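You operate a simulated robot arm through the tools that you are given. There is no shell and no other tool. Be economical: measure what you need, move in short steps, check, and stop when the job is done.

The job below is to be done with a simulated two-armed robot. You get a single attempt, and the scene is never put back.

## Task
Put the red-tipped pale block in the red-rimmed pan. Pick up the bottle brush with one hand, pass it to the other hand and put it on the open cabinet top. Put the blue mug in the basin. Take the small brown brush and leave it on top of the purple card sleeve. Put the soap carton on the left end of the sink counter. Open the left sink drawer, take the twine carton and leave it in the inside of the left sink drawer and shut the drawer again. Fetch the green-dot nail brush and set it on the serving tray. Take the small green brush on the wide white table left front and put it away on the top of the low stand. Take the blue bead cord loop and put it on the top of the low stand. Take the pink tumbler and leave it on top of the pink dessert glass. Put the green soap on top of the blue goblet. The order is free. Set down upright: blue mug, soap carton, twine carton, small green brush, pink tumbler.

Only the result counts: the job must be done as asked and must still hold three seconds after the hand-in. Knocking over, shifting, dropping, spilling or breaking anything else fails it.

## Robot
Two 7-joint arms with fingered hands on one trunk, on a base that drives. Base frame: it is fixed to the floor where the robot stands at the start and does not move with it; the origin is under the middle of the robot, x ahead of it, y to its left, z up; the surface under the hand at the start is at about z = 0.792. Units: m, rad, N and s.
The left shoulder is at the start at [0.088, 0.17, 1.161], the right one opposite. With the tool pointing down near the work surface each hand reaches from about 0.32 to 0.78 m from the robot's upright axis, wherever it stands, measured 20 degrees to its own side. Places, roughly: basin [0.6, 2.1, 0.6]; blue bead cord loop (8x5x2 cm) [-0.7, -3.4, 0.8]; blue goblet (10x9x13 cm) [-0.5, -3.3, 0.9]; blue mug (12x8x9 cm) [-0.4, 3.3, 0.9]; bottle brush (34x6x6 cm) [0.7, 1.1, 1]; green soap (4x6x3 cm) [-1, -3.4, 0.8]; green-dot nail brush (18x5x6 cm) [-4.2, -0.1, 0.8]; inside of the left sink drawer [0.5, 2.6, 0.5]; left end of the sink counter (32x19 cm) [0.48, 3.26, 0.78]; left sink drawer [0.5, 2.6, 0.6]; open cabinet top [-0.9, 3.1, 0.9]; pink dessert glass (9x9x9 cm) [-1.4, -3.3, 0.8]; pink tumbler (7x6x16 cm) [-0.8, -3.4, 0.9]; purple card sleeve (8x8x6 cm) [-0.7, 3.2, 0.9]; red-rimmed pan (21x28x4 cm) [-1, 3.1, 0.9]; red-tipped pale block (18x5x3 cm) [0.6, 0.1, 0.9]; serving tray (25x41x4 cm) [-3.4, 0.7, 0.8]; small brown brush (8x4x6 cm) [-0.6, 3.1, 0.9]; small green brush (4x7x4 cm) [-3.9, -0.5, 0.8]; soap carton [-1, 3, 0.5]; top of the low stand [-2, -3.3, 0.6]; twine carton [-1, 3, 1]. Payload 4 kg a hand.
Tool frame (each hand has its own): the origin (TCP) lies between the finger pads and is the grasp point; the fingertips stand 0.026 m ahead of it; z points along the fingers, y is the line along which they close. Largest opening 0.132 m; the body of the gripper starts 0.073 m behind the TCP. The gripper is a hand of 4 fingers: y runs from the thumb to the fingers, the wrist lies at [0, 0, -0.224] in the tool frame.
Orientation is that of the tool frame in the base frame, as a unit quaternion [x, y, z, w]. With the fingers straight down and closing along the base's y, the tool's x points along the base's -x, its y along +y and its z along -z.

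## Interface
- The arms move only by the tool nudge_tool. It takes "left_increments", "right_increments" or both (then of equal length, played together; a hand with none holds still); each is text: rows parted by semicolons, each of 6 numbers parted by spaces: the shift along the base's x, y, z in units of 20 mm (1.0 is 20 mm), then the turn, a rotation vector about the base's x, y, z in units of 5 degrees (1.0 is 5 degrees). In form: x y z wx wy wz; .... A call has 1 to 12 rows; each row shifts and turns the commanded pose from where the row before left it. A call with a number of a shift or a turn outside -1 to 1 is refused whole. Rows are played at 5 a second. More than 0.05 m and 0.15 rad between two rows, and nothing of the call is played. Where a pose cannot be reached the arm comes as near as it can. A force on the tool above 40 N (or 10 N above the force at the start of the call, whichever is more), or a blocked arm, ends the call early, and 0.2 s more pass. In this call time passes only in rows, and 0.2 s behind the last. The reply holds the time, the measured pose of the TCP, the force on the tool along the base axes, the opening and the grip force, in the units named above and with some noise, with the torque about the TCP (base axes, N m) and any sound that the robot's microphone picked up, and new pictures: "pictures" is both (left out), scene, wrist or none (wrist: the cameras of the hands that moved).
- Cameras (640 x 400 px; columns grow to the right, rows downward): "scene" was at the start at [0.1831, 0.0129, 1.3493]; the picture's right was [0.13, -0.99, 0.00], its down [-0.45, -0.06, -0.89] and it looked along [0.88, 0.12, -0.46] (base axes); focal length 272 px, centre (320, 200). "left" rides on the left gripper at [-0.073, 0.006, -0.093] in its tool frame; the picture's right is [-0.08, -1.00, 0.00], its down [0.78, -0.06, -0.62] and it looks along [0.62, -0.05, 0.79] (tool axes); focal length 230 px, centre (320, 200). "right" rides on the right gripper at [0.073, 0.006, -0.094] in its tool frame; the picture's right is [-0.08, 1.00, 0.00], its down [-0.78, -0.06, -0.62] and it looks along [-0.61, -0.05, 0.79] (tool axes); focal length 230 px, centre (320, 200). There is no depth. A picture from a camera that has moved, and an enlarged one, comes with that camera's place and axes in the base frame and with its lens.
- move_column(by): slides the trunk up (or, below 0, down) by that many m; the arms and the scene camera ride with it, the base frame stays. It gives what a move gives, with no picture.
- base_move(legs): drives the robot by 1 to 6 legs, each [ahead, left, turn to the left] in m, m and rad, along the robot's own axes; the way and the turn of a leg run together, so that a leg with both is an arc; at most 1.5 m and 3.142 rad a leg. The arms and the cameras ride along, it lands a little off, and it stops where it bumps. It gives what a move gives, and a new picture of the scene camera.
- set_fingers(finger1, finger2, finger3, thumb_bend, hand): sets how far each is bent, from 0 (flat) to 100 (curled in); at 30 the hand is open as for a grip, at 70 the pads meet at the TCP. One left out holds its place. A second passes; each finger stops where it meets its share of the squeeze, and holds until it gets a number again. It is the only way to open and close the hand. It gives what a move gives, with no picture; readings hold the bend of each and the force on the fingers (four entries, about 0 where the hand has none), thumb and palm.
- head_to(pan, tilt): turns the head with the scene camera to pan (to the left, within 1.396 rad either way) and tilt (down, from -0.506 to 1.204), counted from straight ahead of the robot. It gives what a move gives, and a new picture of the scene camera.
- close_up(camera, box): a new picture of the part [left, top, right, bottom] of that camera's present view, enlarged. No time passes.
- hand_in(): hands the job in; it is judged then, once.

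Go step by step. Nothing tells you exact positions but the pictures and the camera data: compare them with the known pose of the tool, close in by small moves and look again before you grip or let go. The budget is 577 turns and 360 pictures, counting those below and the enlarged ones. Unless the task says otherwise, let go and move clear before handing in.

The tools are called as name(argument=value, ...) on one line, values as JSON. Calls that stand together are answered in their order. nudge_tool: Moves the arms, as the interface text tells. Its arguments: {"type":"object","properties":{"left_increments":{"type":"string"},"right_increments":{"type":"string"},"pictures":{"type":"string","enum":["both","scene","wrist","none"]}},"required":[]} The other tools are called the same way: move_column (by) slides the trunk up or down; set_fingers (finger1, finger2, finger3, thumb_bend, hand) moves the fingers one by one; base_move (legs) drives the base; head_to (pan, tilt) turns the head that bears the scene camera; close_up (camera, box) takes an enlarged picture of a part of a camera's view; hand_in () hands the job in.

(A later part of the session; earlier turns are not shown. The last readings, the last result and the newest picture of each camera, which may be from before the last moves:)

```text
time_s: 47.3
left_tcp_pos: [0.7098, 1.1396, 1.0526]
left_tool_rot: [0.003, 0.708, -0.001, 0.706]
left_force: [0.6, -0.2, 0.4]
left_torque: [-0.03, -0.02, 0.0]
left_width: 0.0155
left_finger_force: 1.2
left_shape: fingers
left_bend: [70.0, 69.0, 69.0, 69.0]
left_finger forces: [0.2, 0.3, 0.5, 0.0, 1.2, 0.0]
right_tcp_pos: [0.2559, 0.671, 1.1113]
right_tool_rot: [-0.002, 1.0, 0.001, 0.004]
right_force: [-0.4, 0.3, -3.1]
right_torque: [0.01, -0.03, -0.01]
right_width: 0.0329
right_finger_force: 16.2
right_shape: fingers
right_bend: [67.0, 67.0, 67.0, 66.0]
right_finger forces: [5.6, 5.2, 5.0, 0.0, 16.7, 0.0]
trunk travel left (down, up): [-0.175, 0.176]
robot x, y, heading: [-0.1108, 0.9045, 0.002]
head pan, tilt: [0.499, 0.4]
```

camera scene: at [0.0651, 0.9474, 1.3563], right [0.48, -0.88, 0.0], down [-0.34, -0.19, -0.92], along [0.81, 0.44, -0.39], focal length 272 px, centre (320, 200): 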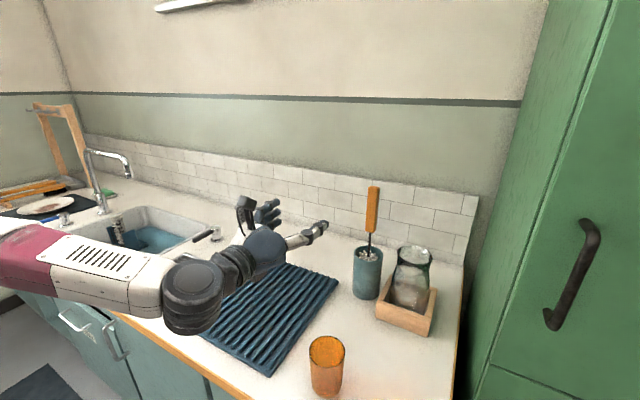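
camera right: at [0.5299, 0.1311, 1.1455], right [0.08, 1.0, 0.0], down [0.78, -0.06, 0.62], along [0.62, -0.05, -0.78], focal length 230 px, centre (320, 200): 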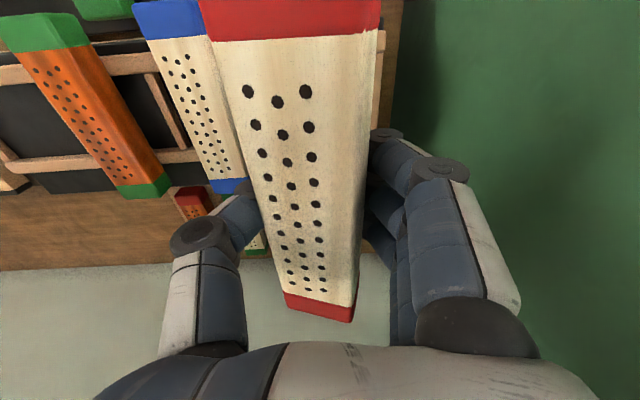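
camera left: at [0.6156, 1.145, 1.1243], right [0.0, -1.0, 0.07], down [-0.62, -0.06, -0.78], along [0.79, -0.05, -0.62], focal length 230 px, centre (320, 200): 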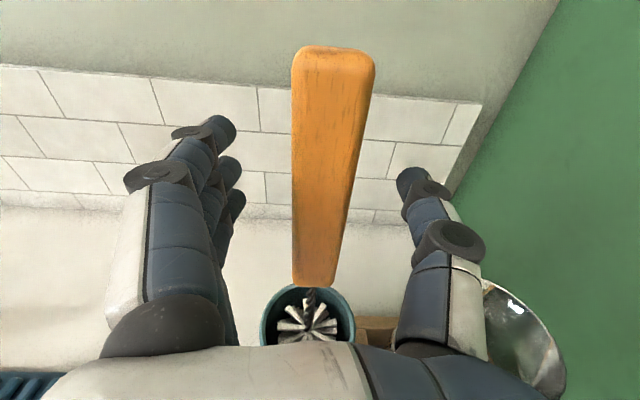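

Grip is light; I'll squeeze more, then lift.

set_fingers(hand="left", finger1=82, finger2=82, finger3=82, thumb_bend=82)

nudge_tool(left_increments="0 0 1 0 0 0;0 0 1 0 0 0;0 0 1 0 0 0;0 0 1 0 0 0;0 0 1 0 0 0;0 0 1 0 0 0;0 0 1 0 0 0;0 0 1 0 0 0", pictures="both")

```text
time_s: 48.3
left_tcp_pos: [0.7104, 1.1415, 1.0521]
left_tool_rot: [0.002, 0.708, 0.0, 0.706]
left_force: [8.7, 5.2, 2.9]
left_torque: [0.01, -0.04, -0.17]
left_width: 0.0101
left_finger_force: 18.6
left_shape: fingers
left_bend: [81.0, 75.0, 80.0, 73.0]
left_finger forces: [7.9, 0.0, 9.7, 0.0, 19.8, 0.0]
right_tcp_pos: [0.2571, 0.6717, 1.1116]
right_tool_rot: [-0.002, 1.0, 0.0, 0.004]
right_force: [-0.5, 0.3, -1.9]
right_torque: [-0.02, 0.0, 0.0]
right_width: 0.0328
right_finger_force: 16.7
right_shape: fingers
right_bend: [67.0, 67.0, 67.0, 66.0]
right_finger forces: [5.7, 5.3, 5.1, 0.0, 16.7, 0.0]
trunk travel left (down, up): [-0.175, 0.176]
robot x, y, heading: [-0.1074, 0.9006, 0.0]
head pan, tilt: [0.499, 0.4]
```

```text
time_s: 50.1
left_tcp_pos: [0.7099, 1.1402, 1.2125]
left_tool_rot: [0.003, 0.708, -0.001, 0.706]
left_force: [-0.5, 0.1, 0.1]
left_torque: [0.02, -0.03, 0.01]
left_width: 0.0117
left_finger_force: 0.0
left_shape: fingers
left_bend: [82.0, 79.0, 82.0, 76.0]
left_finger forces: [0.0, 0.0, 0.0, 0.0, 0.0, 0.0]
right_tcp_pos: [0.2563, 0.6705, 1.1113]
right_tool_rot: [-0.003, 1.0, 0.0, 0.005]
right_force: [0.2, 0.1, -1.2]
right_torque: [-0.01, 0.0, -0.05]
right_width: 0.0329
right_finger_force: 16.2
right_shape: fingers
right_bend: [67.0, 67.0, 67.0, 66.0]
right_finger forces: [5.7, 5.3, 4.9, 0.0, 16.7, 0.1]
trunk travel left (down, up): [-0.175, 0.176]
robot x, y, heading: [-0.1099, 0.905, 0.002]
head pan, tilt: [0.499, 0.4]
camera scene: at [0.064, 0.9473, 1.3565], right [0.48, -0.88, 0.0], down [-0.34, -0.19, -0.92], along [0.81, 0.44, -0.39], focal length 272 px, centre (320, 200)
camera left: at [0.615, 1.145, 1.2852], right [0.0, -1.0, 0.07], down [-0.62, -0.06, -0.78], along [0.79, -0.05, -0.62], focal length 230 px, centre (320, 200)
```

scene: 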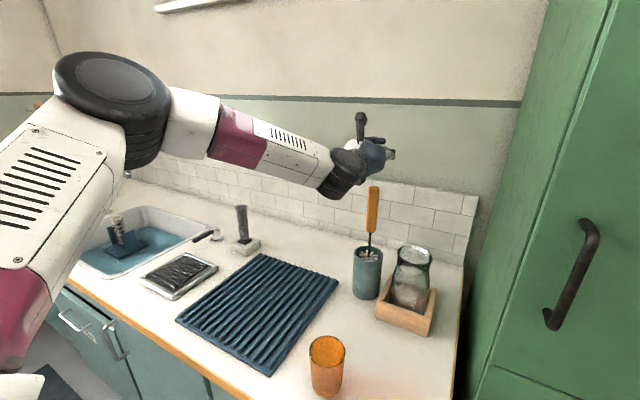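
left: 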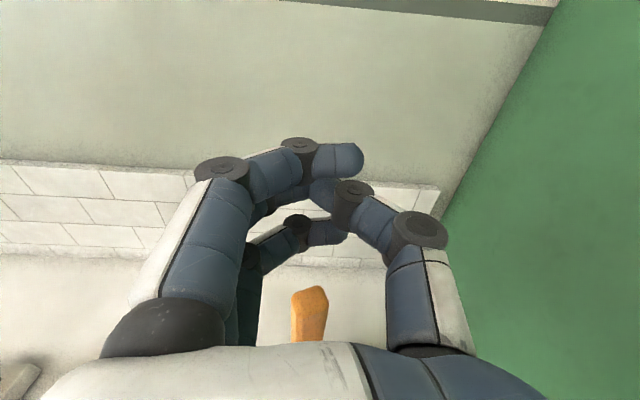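

The fingertips curled past the handle and it slipped out; the brush is unmoved. I'll open, back off, and re-approach about 1.5 cm shallower so the pads pinch it.

set_fingers(hand="left", finger1=48, finger2=48, finger3=48, thumb_bend=48)

nudge_tool(left_increments="-1 0 0 0 0 0;-1 0 0 0 0 0;-1 0 0 0 0 0;-1 0 -1 0 0 0;-1 0 -1 0 0 0;-1 0 -1 0 0 0;0 0 -1 0 0 0;0 0 -1 0 0 0;0 0 -1 0 0 0;0 0 -1 0 0 0;0 0 -1 0 0 0", pictures="none")

nudge_tool(left_increments="1 0 0 0 0 0;1 0 0 0 0 0;1 0 0 0 0 0;1 0 0 0 0 0;1 0 0 0 0 0", pictures="both")

```text
time_s: 51.1
left_tcp_pos: [0.7096, 1.1406, 1.212]
left_tool_rot: [0.002, 0.708, 0.0, 0.706]
left_force: [-0.7, 0.0, -0.5]
left_torque: [-0.01, 0.03, 0.02]
left_width: 0.0766
left_finger_force: 0.0
left_shape: fingers
left_bend: [48.0, 48.0, 48.0, 48.0]
left_finger forces: [0.0, 0.0, 0.0, 0.0, 0.0, 0.0]
right_tcp_pos: [0.255, 0.6716, 1.1109]
right_tool_rot: [-0.002, 1.0, 0.001, 0.005]
right_force: [0.3, 0.3, -1.9]
right_torque: [0.03, 0.0, 0.01]
right_width: 0.033
right_finger_force: 16.4
right_shape: fingers
right_bend: [67.0, 67.0, 67.0, 66.0]
right_finger forces: [5.7, 5.4, 5.0, 0.0, 16.7, 0.0]
trunk travel left (down, up): [-0.175, 0.176]
robot x, y, heading: [-0.1122, 0.8991, 0.002]
head pan, tilt: [0.499, 0.4]
```

```text
time_s: 53.5
left_tcp_pos: [0.5894, 1.1401, 1.0507]
left_tool_rot: [0.003, 0.708, 0.0, 0.706]
left_force: [-0.6, 0.9, 0.6]
left_torque: [0.0, -0.01, 0.01]
left_width: 0.0762
left_finger_force: 0.0
left_shape: fingers
left_bend: [48.0, 48.0, 48.0, 48.0]
left_finger forces: [0.1, 0.0, 0.1, 0.0, 0.0, 0.1]
right_tcp_pos: [0.2551, 0.671, 1.1108]
right_tool_rot: [-0.002, 1.0, 0.001, 0.004]
right_force: [-0.1, -0.4, -1.3]
right_torque: [0.0, -0.01, -0.02]
right_width: 0.0332
right_finger_force: 16.8
right_shape: fingers
right_bend: [67.0, 67.0, 67.0, 66.0]
right_finger forces: [5.7, 5.3, 5.1, 0.0, 16.7, 0.0]
trunk travel left (down, up): [-0.175, 0.176]
robot x, y, heading: [-0.108, 0.9009, 0.001]
head pan, tilt: [0.499, 0.4]
```

```text
time_s: 54.7
left_tcp_pos: [0.6905, 1.141, 1.051]
left_tool_rot: [0.003, 0.708, 0.0, 0.706]
left_force: [-0.2, 0.0, -0.4]
left_torque: [-0.02, -0.03, 0.01]
left_width: 0.0767
left_finger_force: 0.1
left_shape: fingers
left_bend: [48.0, 48.0, 48.0, 48.0]
left_finger forces: [0.0, 0.0, 0.0, 0.0, 0.0, 0.0]
right_tcp_pos: [0.2572, 0.6708, 1.1108]
right_tool_rot: [-0.001, 1.0, 0.0, 0.005]
right_force: [0.4, 0.7, -2.9]
right_torque: [-0.02, 0.01, 0.0]
right_width: 0.0332
right_finger_force: 16.4
right_shape: fingers
right_bend: [67.0, 67.0, 67.0, 66.0]
right_finger forces: [5.7, 5.3, 5.0, 0.0, 16.7, 0.0]
trunk travel left (down, up): [-0.175, 0.176]
robot x, y, heading: [-0.1103, 0.9037, 0.004]
head pan, tilt: [0.499, 0.4]
camera scene: at [0.0647, 0.9472, 1.3563], right [0.48, -0.88, 0.0], down [-0.34, -0.19, -0.92], along [0.81, 0.44, -0.39], focal length 272 px, centre (320, 200)
camera left: at [0.5957, 1.1459, 1.1241], right [0.0, -1.0, 0.07], down [-0.62, -0.06, -0.78], along [0.79, -0.05, -0.62], focal length 230 px, centre (320, 200)
```

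scene: 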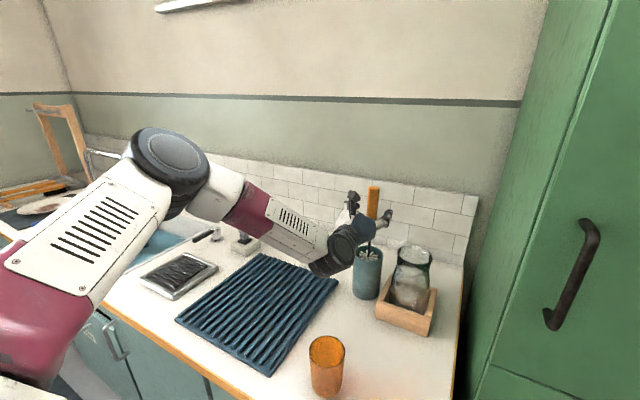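
left: 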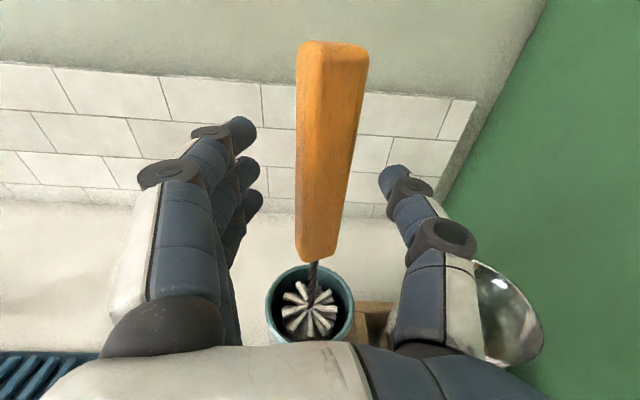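

Handle is at about x=0.686, right at the pads now. Closing.

set_fingers(hand="left", finger1=75, finger2=75, finger3=75, thumb_bend=72)

close_up(camera="left", box=[0, 0, 640, 400])

```text
time_s: 55.7
left_tcp_pos: [0.6892, 1.1396, 1.0517]
left_tool_rot: [0.003, 0.708, 0.0, 0.706]
left_force: [0.2, 0.8, 1.9]
left_torque: [0.03, -0.04, 0.03]
left_width: 0.0328
left_finger_force: 16.4
left_shape: fingers
left_bend: [65.0, 64.0, 64.0, 65.0]
left_finger forces: [5.7, 5.6, 5.5, 0.0, 16.3, 0.1]
right_tcp_pos: [0.256, 0.6716, 1.1116]
right_tool_rot: [-0.002, 1.0, 0.0, 0.006]
right_force: [-0.3, 0.1, -1.5]
right_torque: [-0.02, -0.04, 0.01]
right_width: 0.0331
right_finger_force: 16.3
right_shape: fingers
right_bend: [67.0, 67.0, 67.0, 66.0]
right_finger forces: [5.7, 5.2, 4.9, 0.0, 16.8, 0.0]
trunk travel left (down, up): [-0.175, 0.176]
robot x, y, heading: [-0.1121, 0.9014, 0.003]
head pan, tilt: [0.499, 0.4]
```

```text
1.00 times, centred on (320, 200) of left (not enlarged: the box is as wide or as high as the picture)
camera zoom: at [0.595, 1.1459, 1.1247], right [0.0, -1.0, 0.07], down [-0.62, -0.06, -0.78], along [0.79, -0.05, -0.62], focal length 230 px, centre (320, 200)
```

zoom: 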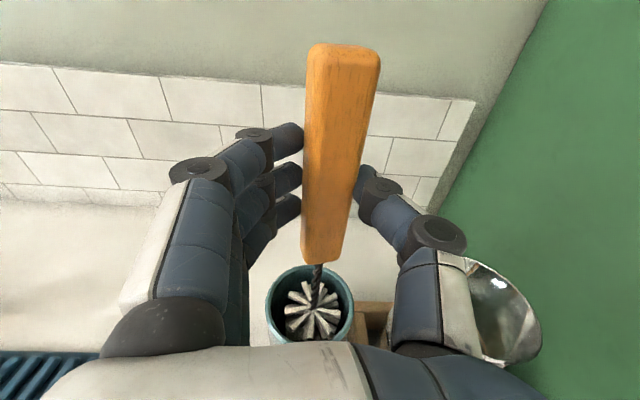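

Firm grip. Lifting straight up out of the holder.

nudge_tool(left_increments="0 0 1 0 0 0;0 0 1 0 0 0;0 0 1 0 0 0;0 0 1 0 0 0;0 0 1 0 0 0;0 0 1 0 0 0;0 0 1 0 0 0;0 0 1 0 0 0;0 0 1 0 0 0;0 0 1 0 0 0", pictures="scene")

```text
time_s: 57.9
left_tcp_pos: [0.6891, 1.1404, 1.2513]
left_tool_rot: [0.003, 0.708, -0.001, 0.706]
left_force: [0.2, 0.2, 0.3]
left_torque: [0.01, 0.03, 0.04]
left_width: 0.0328
left_finger_force: 16.9
left_shape: fingers
left_bend: [65.0, 64.0, 65.0, 65.0]
left_finger forces: [5.8, 5.3, 5.5, 0.1, 16.5, 0.1]
right_tcp_pos: [0.2557, 0.672, 1.1112]
right_tool_rot: [-0.002, 1.0, 0.0, 0.005]
right_force: [0.1, 0.2, -1.7]
right_torque: [0.0, 0.0, 0.0]
right_width: 0.0333
right_finger_force: 16.8
right_shape: fingers
right_bend: [67.0, 67.0, 67.0, 66.0]
right_finger forces: [5.6, 5.3, 5.0, 0.0, 16.5, 0.1]
trunk travel left (down, up): [-0.175, 0.176]
robot x, y, heading: [-0.1074, 0.9032, 0.0]
head pan, tilt: [0.499, 0.4]
camera scene: at [0.064, 0.9473, 1.3565], right [0.48, -0.88, 0.0], down [-0.34, -0.19, -0.92], along [0.81, 0.44, -0.39], focal length 272 px, centre (320, 200)
```

scene: 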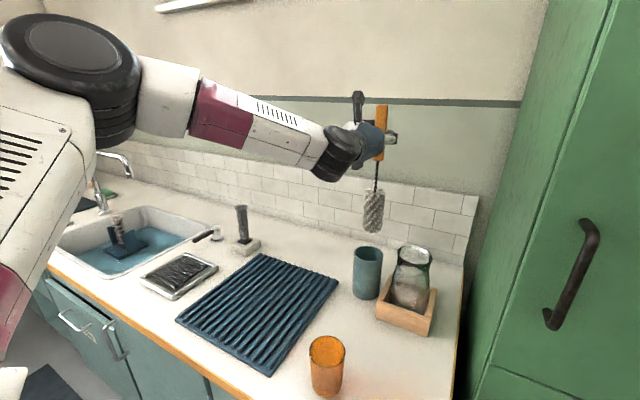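

Brush is free. I'll back the robot away, tuck the left hand, then drive toward the open cabinet and turn to face it.

base_move(legs=[[-0.6, 0, 0]])

nudge_tool(left_increments="-1 0 0 0 0 0;-1 0 0 0 0 0;-1 0 0 0 0 0;-1 0 0 0 0 0;-1 0 0 0 0 0;-1 0 0 0 0 0;-1 0 0 0 0 0;-1 0 0 0 0 0;-1 0 0 0 0 0;-1 0 0 0 0 0", pictures="none")

base_move(legs=[[0, 0.85, 0], [0, 0, 1.571]])

head_to(pan=0, tilt=0.4)

```text
time_s: 61.3
left_tcp_pos: [0.09, 1.1384, 1.2521]
left_tool_rot: [0.004, 0.708, -0.001, 0.706]
left_force: [-0.6, 0.4, -0.2]
left_torque: [-0.01, 0.02, -0.01]
left_width: 0.0328
left_finger_force: 16.9
left_shape: fingers
left_bend: [65.0, 64.0, 65.0, 65.0]
left_finger forces: [5.9, 5.3, 5.5, 0.0, 16.5, 0.0]
right_tcp_pos: [-0.3435, 0.671, 1.1112]
right_tool_rot: [-0.002, 1.0, 0.001, 0.005]
right_force: [-0.2, 0.3, -2.1]
right_torque: [0.01, 0.0, -0.04]
right_width: 0.0329
right_finger_force: 16.4
right_shape: fingers
right_bend: [67.0, 67.0, 67.0, 66.0]
right_finger forces: [5.7, 5.3, 4.9, 0.1, 16.6, 0.1]
trunk travel left (down, up): [-0.175, 0.176]
robot x, y, heading: [-0.7076, 0.9, 0.006]
head pan, tilt: [0.499, 0.4]
camera scene: at [-0.5345, 0.9464, 1.3564], right [0.48, -0.88, 0.0], down [-0.34, -0.19, -0.92], along [0.81, 0.44, -0.39], focal length 272 px, centre (320, 200)
```

scene: 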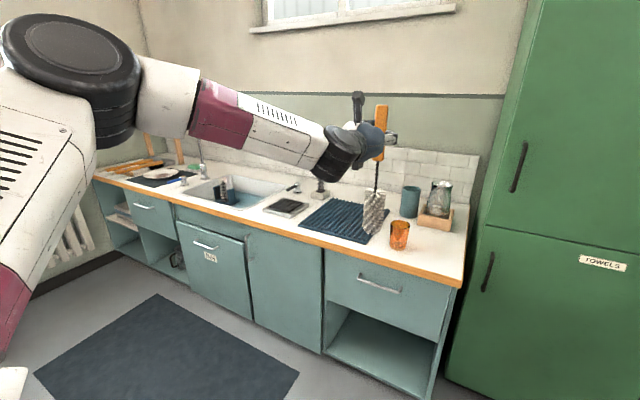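

```text
time_s: 63.5
left_tcp_pos: [-0.1095, 1.1391, 1.2528]
left_tool_rot: [0.002, 0.708, -0.001, 0.706]
left_force: [0.1, 0.1, -0.7]
left_torque: [0.0, 0.02, -0.01]
left_width: 0.0324
left_finger_force: 16.1
left_shape: fingers
left_bend: [65.0, 65.0, 65.0, 65.0]
left_finger forces: [5.8, 5.3, 5.7, 0.0, 16.8, 0.0]
right_tcp_pos: [-0.343, 0.6706, 1.112]
right_tool_rot: [-0.001, 1.0, 0.001, 0.005]
right_force: [0.3, 0.6, -2.6]
right_torque: [-0.02, -0.01, 0.01]
right_width: 0.0329
right_finger_force: 16.3
right_shape: fingers
right_bend: [67.0, 67.0, 67.0, 66.0]
right_finger forces: [5.7, 5.2, 5.1, 0.1, 16.8, 0.0]
trunk travel left (down, up): [-0.175, 0.176]
robot x, y, heading: [-0.7071, 0.8997, -0.003]
head pan, tilt: [0.499, 0.4]
```

```text
time_s: 75.2
left_tcp_pos: [-0.9502, 2.3478, 1.2512]
left_tool_rot: [-0.499, 0.502, 0.5, 0.499]
left_force: [0.2, -0.3, -0.7]
left_torque: [0.03, 0.01, -0.01]
left_width: 0.0323
left_finger_force: 17.0
left_shape: fingers
left_bend: [65.0, 65.0, 65.0, 65.0]
left_finger forces: [5.7, 5.4, 5.5, 0.0, 16.5, 0.1]
right_tcp_pos: [-0.4793, 2.1159, 1.1119]
right_tool_rot: [0.711, -0.704, -0.003, -0.003]
right_force: [-0.7, 0.0, -2.0]
right_torque: [0.03, -0.02, -0.01]
right_width: 0.0326
right_finger_force: 16.2
right_shape: fingers
right_bend: [67.0, 67.0, 67.0, 66.0]
right_finger forces: [5.7, 5.3, 4.9, 0.0, 16.5, 0.1]
trunk travel left (down, up): [-0.175, 0.176]
robot x, y, heading: [-0.7099, 1.751, 1.576]
head pan, tilt: [0.499, 0.4]
camera scene: at [-0.7559, 1.9253, 1.3564], right [0.87, 0.49, 0.0], down [0.19, -0.34, -0.92], along [-0.45, 0.81, -0.39], focal length 272 px, centre (320, 200)
```

scene: 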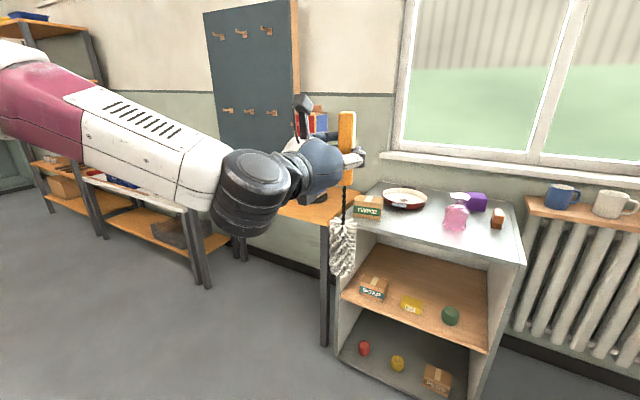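

```text
time_s: 76.1
left_tcp_pos: [-0.9498, 2.348, 1.2514]
left_tool_rot: [-0.5, 0.501, 0.5, 0.499]
left_force: [-0.4, 0.2, -1.0]
left_torque: [-0.01, 0.01, 0.0]
left_width: 0.0323
left_finger_force: 16.7
left_shape: fingers
left_bend: [65.0, 65.0, 65.0, 65.0]
left_finger forces: [5.8, 5.4, 5.5, 0.0, 16.6, 0.0]
right_tcp_pos: [-0.4796, 2.116, 1.1107]
right_tool_rot: [0.71, -0.704, -0.004, -0.004]
right_force: [-1.1, 0.5, -1.5]
right_torque: [0.01, -0.01, -0.01]
right_width: 0.0325
right_finger_force: 16.5
right_shape: fingers
right_bend: [67.0, 67.0, 67.0, 66.0]
right_finger forces: [5.6, 5.4, 4.8, 0.0, 16.4, 0.0]
trunk travel left (down, up): [-0.175, 0.176]
robot x, y, heading: [-0.7068, 1.7485, 1.58]
head pan, tilt: [0.0, 0.4]
camera scene: at [-0.7116, 1.937, 1.3564], right [1.0, 0.01, 0.0], down [0.0, -0.39, -0.92], along [-0.01, 0.92, -0.39], focal length 272 px, centre (320, 200)
```

scene: 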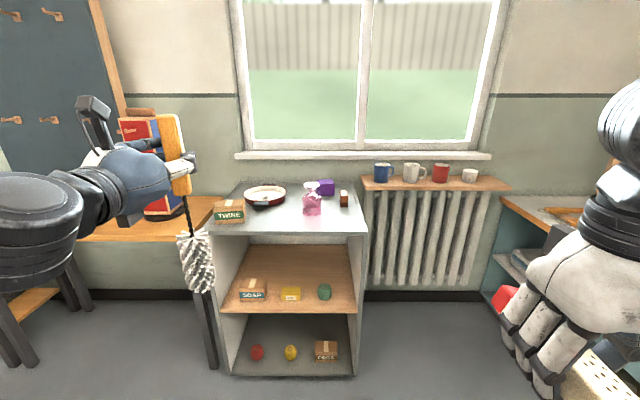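

I see the open cabinet: pan, twine carton, purple sleeve, pink thing and small brown brush on top; soap carton on the middle shelf; mugs on the radiator shelf. I'll zoom in on the top.

close_up(camera="scene", box=[200, 150, 380, 260])

```text
3.56 times, centred on (290, 205) of scene
camera zoom: at [-0.7116, 1.937, 1.3564], right [1.0, 0.01, 0.0], down [0.0, -0.39, -0.92], along [-0.01, 0.92, -0.39], focal length 967 px, centre (427, 182)
```

zoom: 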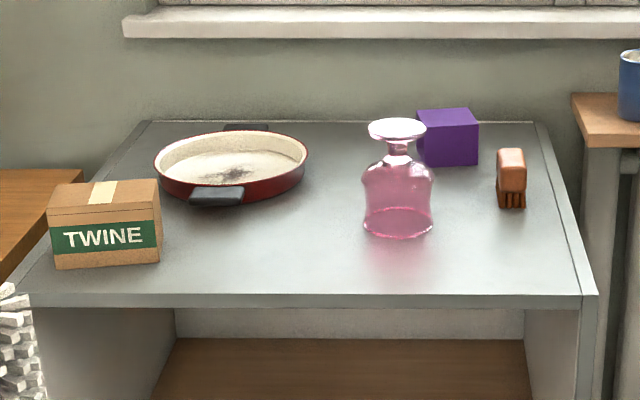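

Plan: stand at about x=-1.13, y=2.4 so the pan lies in front of the right hand. I tuck the left hand with the brush first.

nudge_tool(left_increments="0 -1 0 0 0 0;0 -1 0 0 0 0;0 -1 0 0 0 0;0 -1 0 0 0 0;0 -1 0 0 0 0;0 -1 0 0 0 0;0 -1 0 0 0 0;0 -1 0 0 0 0;0 -1 0 0 0 0", pictures="none")

base_move(legs=[[0, 0.42, 0], [0.6, 0, 0]])

head_to(pan=-0.2, tilt=0.6)

```text
time_s: 78.1
left_tcp_pos: [-0.9509, 2.282, 1.3014]
left_tool_rot: [-0.5, 0.501, 0.5, 0.499]
left_force: [0.7, -0.3, -1.4]
left_torque: [-0.01, 0.02, 0.0]
left_width: 0.0326
left_finger_force: 16.6
left_shape: fingers
left_bend: [65.0, 65.0, 65.0, 65.0]
left_finger forces: [5.7, 5.4, 5.6, 0.1, 16.7, 0.0]
left hand out of reach, approached as far as the arm can: row 3, 4, 5, 6, 7, 8, 9
right_tcp_pos: [-0.481, 2.1153, 1.1107]
right_tool_rot: [0.71, -0.704, -0.004, -0.003]
right_force: [-0.3, 0.6, -1.1]
right_torque: [0.01, 0.01, 0.0]
right_width: 0.0327
right_finger_force: 15.8
right_shape: fingers
right_bend: [67.0, 67.0, 67.0, 66.0]
right_finger forces: [5.6, 5.2, 4.9, 0.0, 16.3, 0.1]
trunk travel left (down, up): [-0.175, 0.176]
robot x, y, heading: [-0.7123, 1.7524, 1.582]
head pan, tilt: [0.0, 0.4]
```

```text
time_s: 85.3
left_tcp_pos: [-1.3801, 2.8755, 1.2994]
left_tool_rot: [0.502, -0.499, -0.502, -0.497]
left_force: [0.4, -0.3, -0.7]
left_torque: [-0.04, 0.0, 0.02]
left_width: 0.0323
left_finger_force: 17.1
left_shape: fingers
left_bend: [65.0, 65.0, 65.0, 65.0]
left_finger forces: [5.7, 5.4, 5.4, 0.1, 16.7, 0.0]
right_tcp_pos: [-0.9102, 2.7118, 1.1121]
right_tool_rot: [0.713, -0.701, -0.004, -0.002]
right_force: [0.5, 0.8, -1.3]
right_torque: [-0.02, -0.02, 0.01]
right_width: 0.0328
right_finger_force: 16.3
right_shape: fingers
right_bend: [67.0, 67.0, 67.0, 66.0]
right_finger forces: [5.6, 5.3, 4.9, 0.0, 16.4, 0.0]
trunk travel left (down, up): [-0.175, 0.176]
robot x, y, heading: [-1.1388, 2.3444, 1.587]
head pan, tilt: [0.0, 0.4]
camera scene: at [-1.1398, 2.5311, 1.3563], right [1.0, 0.01, 0.0], down [0.01, -0.39, -0.92], along [-0.01, 0.92, -0.39], focal length 272 px, centre (320, 200)
```

scene: 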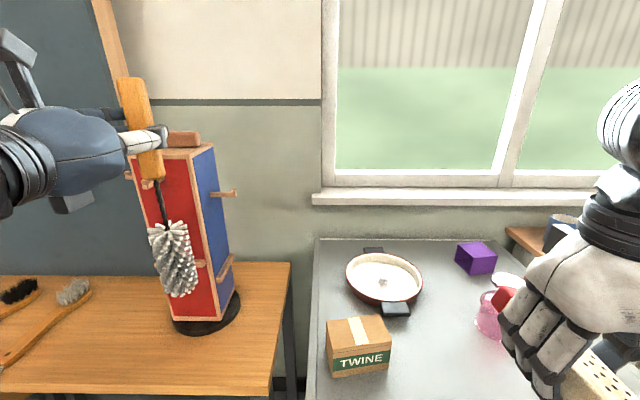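

```text
time_s: 86.0
left_tcp_pos: [-1.3809, 2.8741, 1.3022]
left_tool_rot: [-0.501, 0.5, 0.501, 0.497]
left_force: [-0.6, -0.3, -1.0]
left_torque: [-0.03, 0.02, 0.02]
left_width: 0.032
left_finger_force: 16.7
left_shape: fingers
left_bend: [65.0, 65.0, 65.0, 65.0]
left_finger forces: [5.6, 5.4, 5.6, 0.1, 16.7, 0.1]
right_tcp_pos: [-0.9095, 2.7106, 1.1116]
right_tool_rot: [0.713, -0.701, -0.004, -0.004]
right_force: [-0.7, -0.1, -2.0]
right_torque: [0.01, 0.0, 0.03]
right_width: 0.0329
right_finger_force: 16.1
right_shape: fingers
right_bend: [67.0, 67.0, 67.0, 66.0]
right_finger forces: [5.5, 5.2, 5.0, 0.1, 16.4, 0.0]
trunk travel left (down, up): [-0.175, 0.176]
robot x, y, heading: [-1.1347, 2.3414, 1.584]
head pan, tilt: [-0.201, 0.6]
camera scene: at [-1.1222, 2.5248, 1.3382], right [0.98, -0.19, 0.0], down [-0.1, -0.55, -0.83], along [0.15, 0.81, -0.56], focal length 272 px, centre (320, 200)
```

scene: 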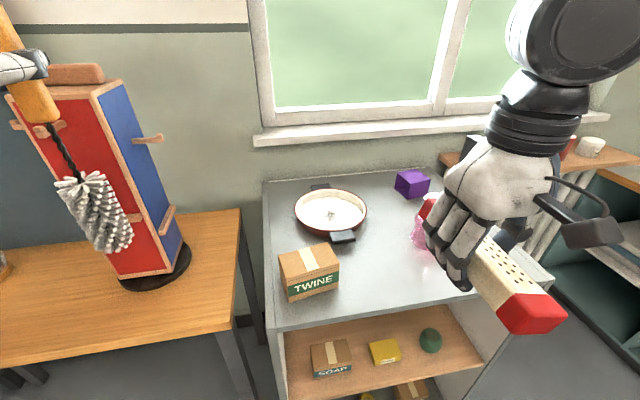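

Pan rim centre is at about (-0.981, 3.114, 0.887). I'll shift the brush clear of the red tower, drive 0.1 m closer, and bring the block over the pan.

nudge_tool(left_increments="1 0 0 0 0 0;1 0 0 0 0 0;1 0 0 0 0 0;1 0 0 0 0 0", pictures="none")

base_move(legs=[[0.1, 0, 0]])

nudge_tool(right_increments="-0.3 1 0 0 0 -0.1;-0.3 1 0 0 0 -0.1;-0.3 1 0 0 0 -0.1;-0.3 1 0 0 0 0;-0.3 1 0 0 0 0;-0.3 1 0 0 0 0;-0.3 1 0 0 0 0;-0.3 1 0 0 0 0;-0.3 1 0 0 0 0;-0.3 1 0 0 0 0;0 1 0 0 0 0;0 1 0 0 0 0", pictures="wrist")

```text
time_s: 87.0
left_tcp_pos: [-1.3001, 2.8756, 1.3009]
left_tool_rot: [-0.502, 0.499, 0.502, 0.497]
left_force: [0.0, 0.3, 0.1]
left_torque: [-0.02, 0.03, 0.0]
left_width: 0.0322
left_finger_force: 16.7
left_shape: fingers
left_bend: [65.0, 65.0, 65.0, 65.0]
left_finger forces: [5.7, 5.5, 5.6, 0.0, 16.8, 0.0]
right_tcp_pos: [-0.9096, 2.7115, 1.1129]
right_tool_rot: [0.712, -0.702, -0.005, -0.001]
right_force: [-0.1, 0.3, -1.2]
right_torque: [0.01, 0.01, 0.0]
right_width: 0.0328
right_finger_force: 16.0
right_shape: fingers
right_bend: [67.0, 67.0, 67.0, 66.0]
right_finger forces: [5.7, 5.2, 4.9, 0.0, 16.3, 0.0]
trunk travel left (down, up): [-0.175, 0.176]
robot x, y, heading: [-1.1369, 2.3453, 1.583]
head pan, tilt: [-0.201, 0.6]
```

```text
time_s: 88.2
left_tcp_pos: [-1.302, 2.9751, 1.3005]
left_tool_rot: [0.501, -0.5, -0.501, -0.498]
left_force: [0.0, 0.1, -0.8]
left_torque: [-0.01, 0.01, -0.01]
left_width: 0.0322
left_finger_force: 16.7
left_shape: fingers
left_bend: [66.0, 65.0, 65.0, 65.0]
left_finger forces: [5.8, 5.4, 5.6, 0.0, 16.8, 0.0]
right_tcp_pos: [-0.9105, 2.8118, 1.1118]
right_tool_rot: [0.713, -0.701, -0.004, -0.002]
right_force: [0.1, 0.4, -2.7]
right_torque: [-0.04, 0.01, -0.01]
right_width: 0.0327
right_finger_force: 16.6
right_shape: fingers
right_bend: [67.0, 67.0, 67.0, 66.0]
right_finger forces: [5.6, 5.2, 4.8, 0.0, 16.4, 0.0]
trunk travel left (down, up): [-0.175, 0.176]
robot x, y, heading: [-1.1353, 2.4423, 1.588]
head pan, tilt: [-0.201, 0.6]
camera scene: at [-1.1234, 2.6257, 1.3381], right [0.98, -0.19, 0.0], down [-0.11, -0.56, -0.82], along [0.15, 0.81, -0.57], focal length 272 px, centre (320, 200)
```

scene: 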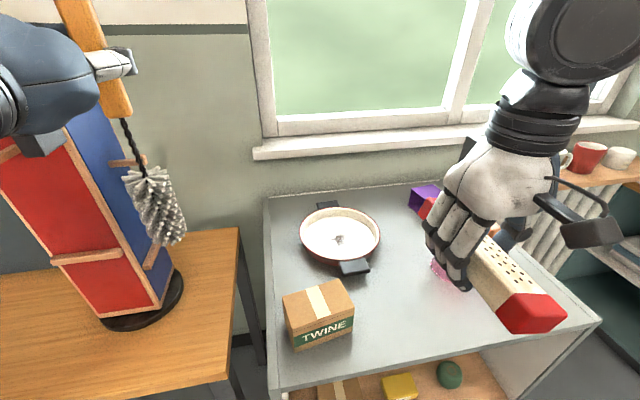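

```text
time_s: 90.8
left_tcp_pos: [-1.3018, 2.9755, 1.2999]
left_tool_rot: [0.502, -0.5, -0.502, -0.496]
left_force: [0.0, -0.6, -0.6]
left_torque: [0.0, 0.01, 0.02]
left_width: 0.0322
left_finger_force: 16.9
left_shape: fingers
left_bend: [66.0, 65.0, 65.0, 65.0]
left_finger forces: [5.7, 5.6, 5.6, 0.0, 16.8, 0.1]
right_tcp_pos: [-0.9703, 3.0527, 1.1114]
right_tool_rot: [-0.703, 0.711, 0.004, 0.003]
right_force: [-0.3, -0.3, -2.2]
right_torque: [0.01, -0.03, -0.02]
right_width: 0.0327
right_finger_force: 16.4
right_shape: fingers
right_bend: [67.0, 67.0, 67.0, 66.0]
right_finger forces: [5.6, 5.3, 4.9, 0.1, 16.3, 0.1]
trunk travel left (down, up): [-0.175, 0.176]
robot x, y, heading: [-1.1366, 2.4393, 1.583]
head pan, tilt: [-0.201, 0.6]
camera right: at [-0.9775, 2.9781, 1.2041], right [-1.0, 0.09, 0.0], down [0.07, 0.78, 0.62], along [0.05, 0.62, -0.78], focal length 230 px, centre (320, 200)
```

right: 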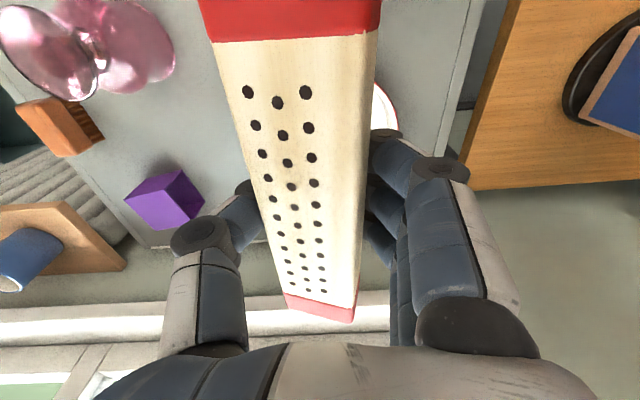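

Block is centred in the hand. Moving over the pan centre and lowering partway.

nudge_tool(right_increments="-0.6 1 0 0 0 0;0 1 0 0 0 0;0 0.9 0 0 0 0;0 0 -1 0 0 0;0 0 -1 0 0 0;0 0 -1 0 0 0;0 0 -1 0 0 0;0 0 -1 0 0 0;0 0 -1 0 0 0;0 0 -1 0 0 0;0 0 -1 0 0 0", pictures="both")

close_up(camera="scene", box=[260, 130, 460, 330])

```text
time_s: 93.2
left_tcp_pos: [-1.3025, 2.9748, 1.2999]
left_tool_rot: [0.502, -0.5, -0.502, -0.497]
left_force: [0.8, 0.2, -0.6]
left_torque: [-0.02, 0.0, -0.01]
left_width: 0.032
left_finger_force: 17.0
left_shape: fingers
left_bend: [66.0, 65.0, 65.0, 65.0]
left_finger forces: [5.7, 5.5, 5.7, 0.0, 16.9, 0.0]
right_tcp_pos: [-0.9832, 3.1107, 0.9515]
right_tool_rot: [-0.703, 0.712, 0.003, 0.003]
right_force: [-0.3, 0.4, -2.0]
right_torque: [0.01, 0.04, 0.0]
right_width: 0.0328
right_finger_force: 15.8
right_shape: fingers
right_bend: [67.0, 67.0, 67.0, 66.0]
right_finger forces: [5.6, 5.2, 4.8, 0.1, 16.3, 0.0]
trunk travel left (down, up): [-0.175, 0.176]
robot x, y, heading: [-1.1366, 2.446, 1.59]
head pan, tilt: [-0.201, 0.6]
camera scene: at [-1.1234, 2.6254, 1.338], right [0.98, -0.19, 0.0], down [-0.11, -0.56, -0.82], along [0.15, 0.81, -0.57], focal length 272 px, centre (320, 200)
camera right: at [-0.9888, 3.0362, 1.0438], right [-1.0, 0.09, 0.0], down [0.07, 0.78, 0.62], along [0.05, 0.62, -0.78], focal length 230 px, centre (320, 200)
```

scene: 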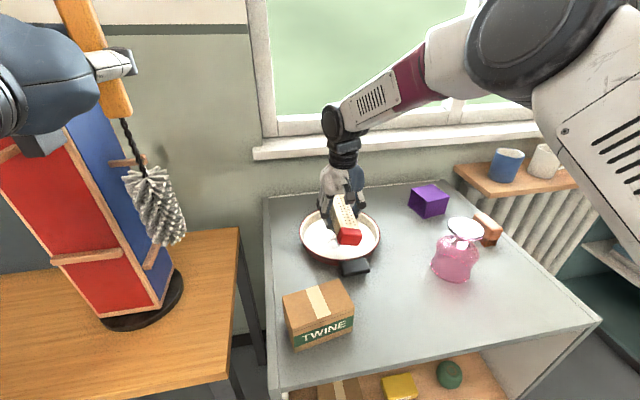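
right: 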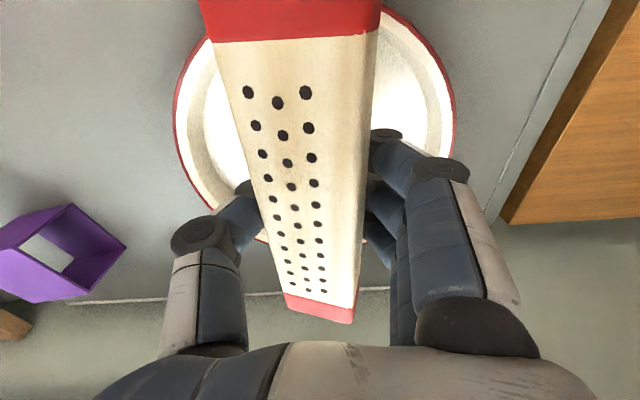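

```text
2.00 times, centred on (360, 230) of scene
camera zoom: at [-1.1234, 2.6254, 1.338], right [0.98, -0.19, 0.0], down [-0.11, -0.56, -0.82], along [0.15, 0.81, -0.57], focal length 544 px, centre (240, 140)
```

zoom: 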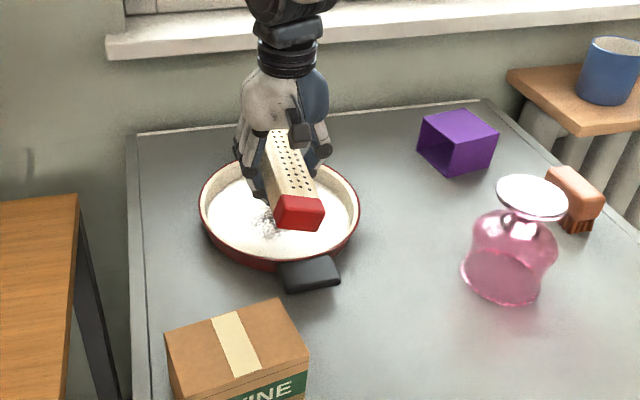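

The pan centre looks about 1 cm further back (y≈3.122). I'll correct, lower until light contact, and release.

nudge_tool(right_increments="0 0.6 0 0 0 0;0 0 -1 0 0 0;0 0 -1 0 0 0;0 0 -0.5 0 0 0;0 0 -0.4 0 0 0;0 0 -0.3 0 0 0;0 0 -0.3 0 0 0", pictures="none")

close_up(camera="scene", box=[260, 130, 460, 330])

```text
time_s: 94.8
left_tcp_pos: [-1.3028, 2.9715, 1.303]
left_tool_rot: [-0.501, 0.5, 0.502, 0.498]
left_force: [-0.5, 0.5, -0.7]
left_torque: [-0.04, -0.01, 0.04]
left_width: 0.0321
left_finger_force: 16.9
left_shape: fingers
left_bend: [66.0, 65.0, 65.0, 65.0]
left_finger forces: [5.7, 5.6, 5.7, 0.0, 16.8, 0.1]
right_tcp_pos: [-0.9811, 3.1237, 0.8948]
right_tool_rot: [-0.703, 0.711, 0.01, 0.008]
right_force: [2.4, -5.9, 30.1]
right_torque: [-0.38, -0.94, -0.09]
right_width: 0.0296
right_finger_force: 31.9
right_shape: fingers
right_bend: [68.0, 67.0, 66.0, 68.0]
right_finger forces: [5.4, 5.4, 6.3, 0.0, 46.9, 0.1]
trunk travel left (down, up): [-0.175, 0.176]
robot x, y, heading: [-1.1441, 2.444, 1.581]
head pan, tilt: [-0.201, 0.6]
stopped in row 7 (right hand): the force on the tool passed its limit at 45 N (the readings are from after the stop); the commanded pose is now the measured one
```

```text
2.00 times, centred on (360, 230) of scene
camera zoom: at [-1.1238, 2.6217, 1.3389], right [0.98, -0.19, 0.0], down [-0.11, -0.55, -0.83], along [0.15, 0.81, -0.56], focal length 544 px, centre (240, 140)
```

zoom: 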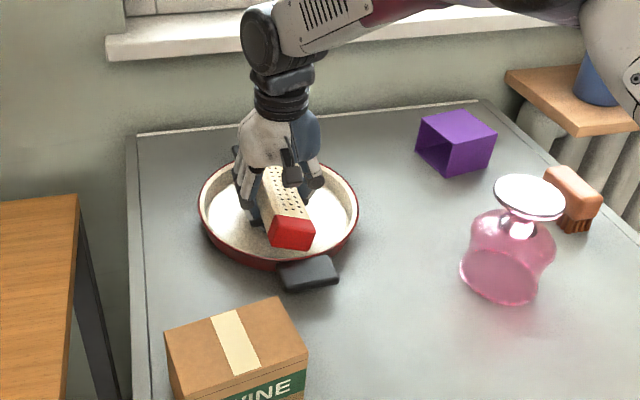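

Contact made and the block sits inside the rim. Raise a few mm to relieve the force, then open and go up.

nudge_tool(right_increments="0 0 0.25 0 0 0", pictures="none")

set_fingers(hand="right", finger1=52, finger2=52, finger3=52, thumb_bend=52)

nudge_tool(right_increments="0 0 1 0 0 0;0 0 1 0 0 0;0 0 1 0 0 0;0 0 1 0 0 0;0 0 1 0 0 0;0 0 1 0 0 0;0 0 1 0 0 0;0 0 1 0 0 0", pictures="wrist")

close_up(camera="scene", box=[260, 130, 460, 330])

```text
time_s: 95.2
left_tcp_pos: [-1.3018, 2.9738, 1.3006]
left_tool_rot: [-0.502, 0.499, 0.502, 0.497]
left_force: [-1.2, -0.5, -1.2]
left_torque: [0.01, -0.02, 0.02]
left_width: 0.0322
left_finger_force: 17.2
left_shape: fingers
left_bend: [66.0, 65.0, 65.0, 65.0]
left_finger forces: [5.8, 5.5, 5.6, 0.0, 16.8, 0.1]
right_tcp_pos: [-0.981, 3.1241, 0.8946]
right_tool_rot: [-0.703, 0.712, 0.008, 0.006]
right_force: [0.2, 0.8, 17.1]
right_torque: [-0.12, -0.51, 0.1]
right_width: 0.03
right_finger_force: 24.7
right_shape: fingers
right_bend: [68.0, 67.0, 66.0, 68.0]
right_finger forces: [4.9, 5.0, 5.8, 0.1, 33.6, 0.0]
trunk travel left (down, up): [-0.175, 0.176]
robot x, y, heading: [-1.133, 2.4421, 1.581]
head pan, tilt: [-0.201, 0.6]
```

```text
time_s: 96.2
left_tcp_pos: [-1.3023, 2.9713, 1.3037]
left_tool_rot: [-0.501, 0.499, 0.502, 0.498]
left_force: [0.0, -0.2, -1.0]
left_torque: [-0.02, 0.01, 0.02]
left_width: 0.0321
left_finger_force: 16.2
left_shape: fingers
left_bend: [66.0, 65.0, 65.0, 65.0]
left_finger forces: [5.7, 5.5, 5.6, 0.0, 16.9, 0.0]
right_tcp_pos: [-0.9818, 3.1221, 0.898]
right_tool_rot: [-0.702, 0.712, 0.01, 0.008]
right_force: [-2.3, 4.3, 35.0]
right_torque: [-0.3, 0.23, 0.0]
right_width: 0.0485
right_finger_force: 18.2
right_shape: fingers
right_bend: [58.0, 54.0, 52.0, 57.0]
right_finger forces: [13.9, 6.5, 0.0, 0.0, 16.2, 0.0]
trunk travel left (down, up): [-0.175, 0.176]
robot x, y, heading: [-1.1356, 2.4412, 1.578]
head pan, tilt: [-0.201, 0.6]
```

```text
time_s: 98.0
left_tcp_pos: [-1.3018, 2.9749, 1.3016]
left_tool_rot: [-0.502, 0.499, 0.502, 0.497]
left_force: [-0.4, -0.2, -1.3]
left_torque: [0.0, 0.03, 0.0]
left_width: 0.0324
left_finger_force: 17.1
left_shape: fingers
left_bend: [66.0, 65.0, 65.0, 65.0]
left_finger forces: [5.7, 5.5, 5.6, 0.1, 16.7, 0.0]
right_tcp_pos: [-0.9822, 3.1227, 1.0551]
right_tool_rot: [-0.703, 0.711, 0.008, 0.005]
right_force: [-0.2, 0.7, 0.1]
right_torque: [0.02, 0.02, -0.02]
right_width: 0.0633
right_finger_force: 0.1
right_shape: fingers
right_bend: [52.0, 52.0, 52.0, 52.0]
right_finger forces: [0.0, 0.0, 0.0, 0.0, 0.0, 0.1]
trunk travel left (down, up): [-0.175, 0.176]
robot x, y, heading: [-1.137, 2.4432, 1.584]
head pan, tilt: [-0.201, 0.6]
camera right: at [-0.9884, 3.0493, 1.1471], right [-1.0, 0.09, 0.0], down [0.07, 0.77, 0.63], along [0.05, 0.63, -0.78], focal length 230 px, centre (320, 200)
```

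right: 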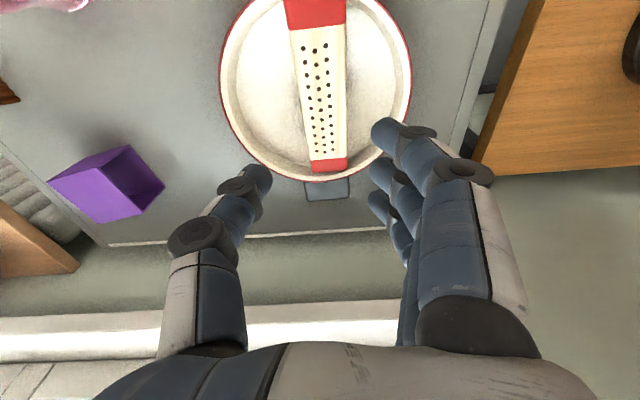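

```text
2.00 times, centred on (360, 230) of scene
camera zoom: at [-1.1233, 2.6244, 1.3382], right [0.98, -0.19, 0.0], down [-0.11, -0.55, -0.83], along [0.15, 0.81, -0.56], focal length 544 px, centre (240, 140)
```

zoom: 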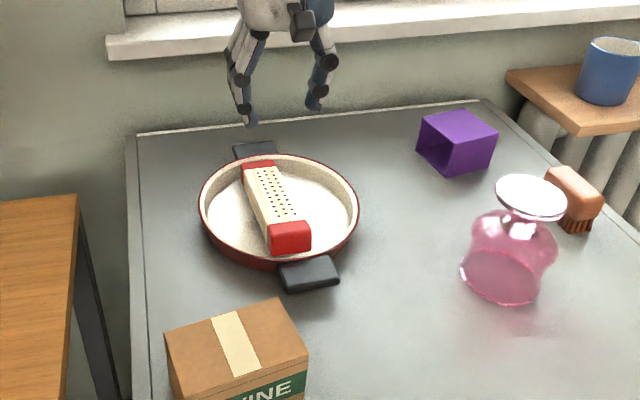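

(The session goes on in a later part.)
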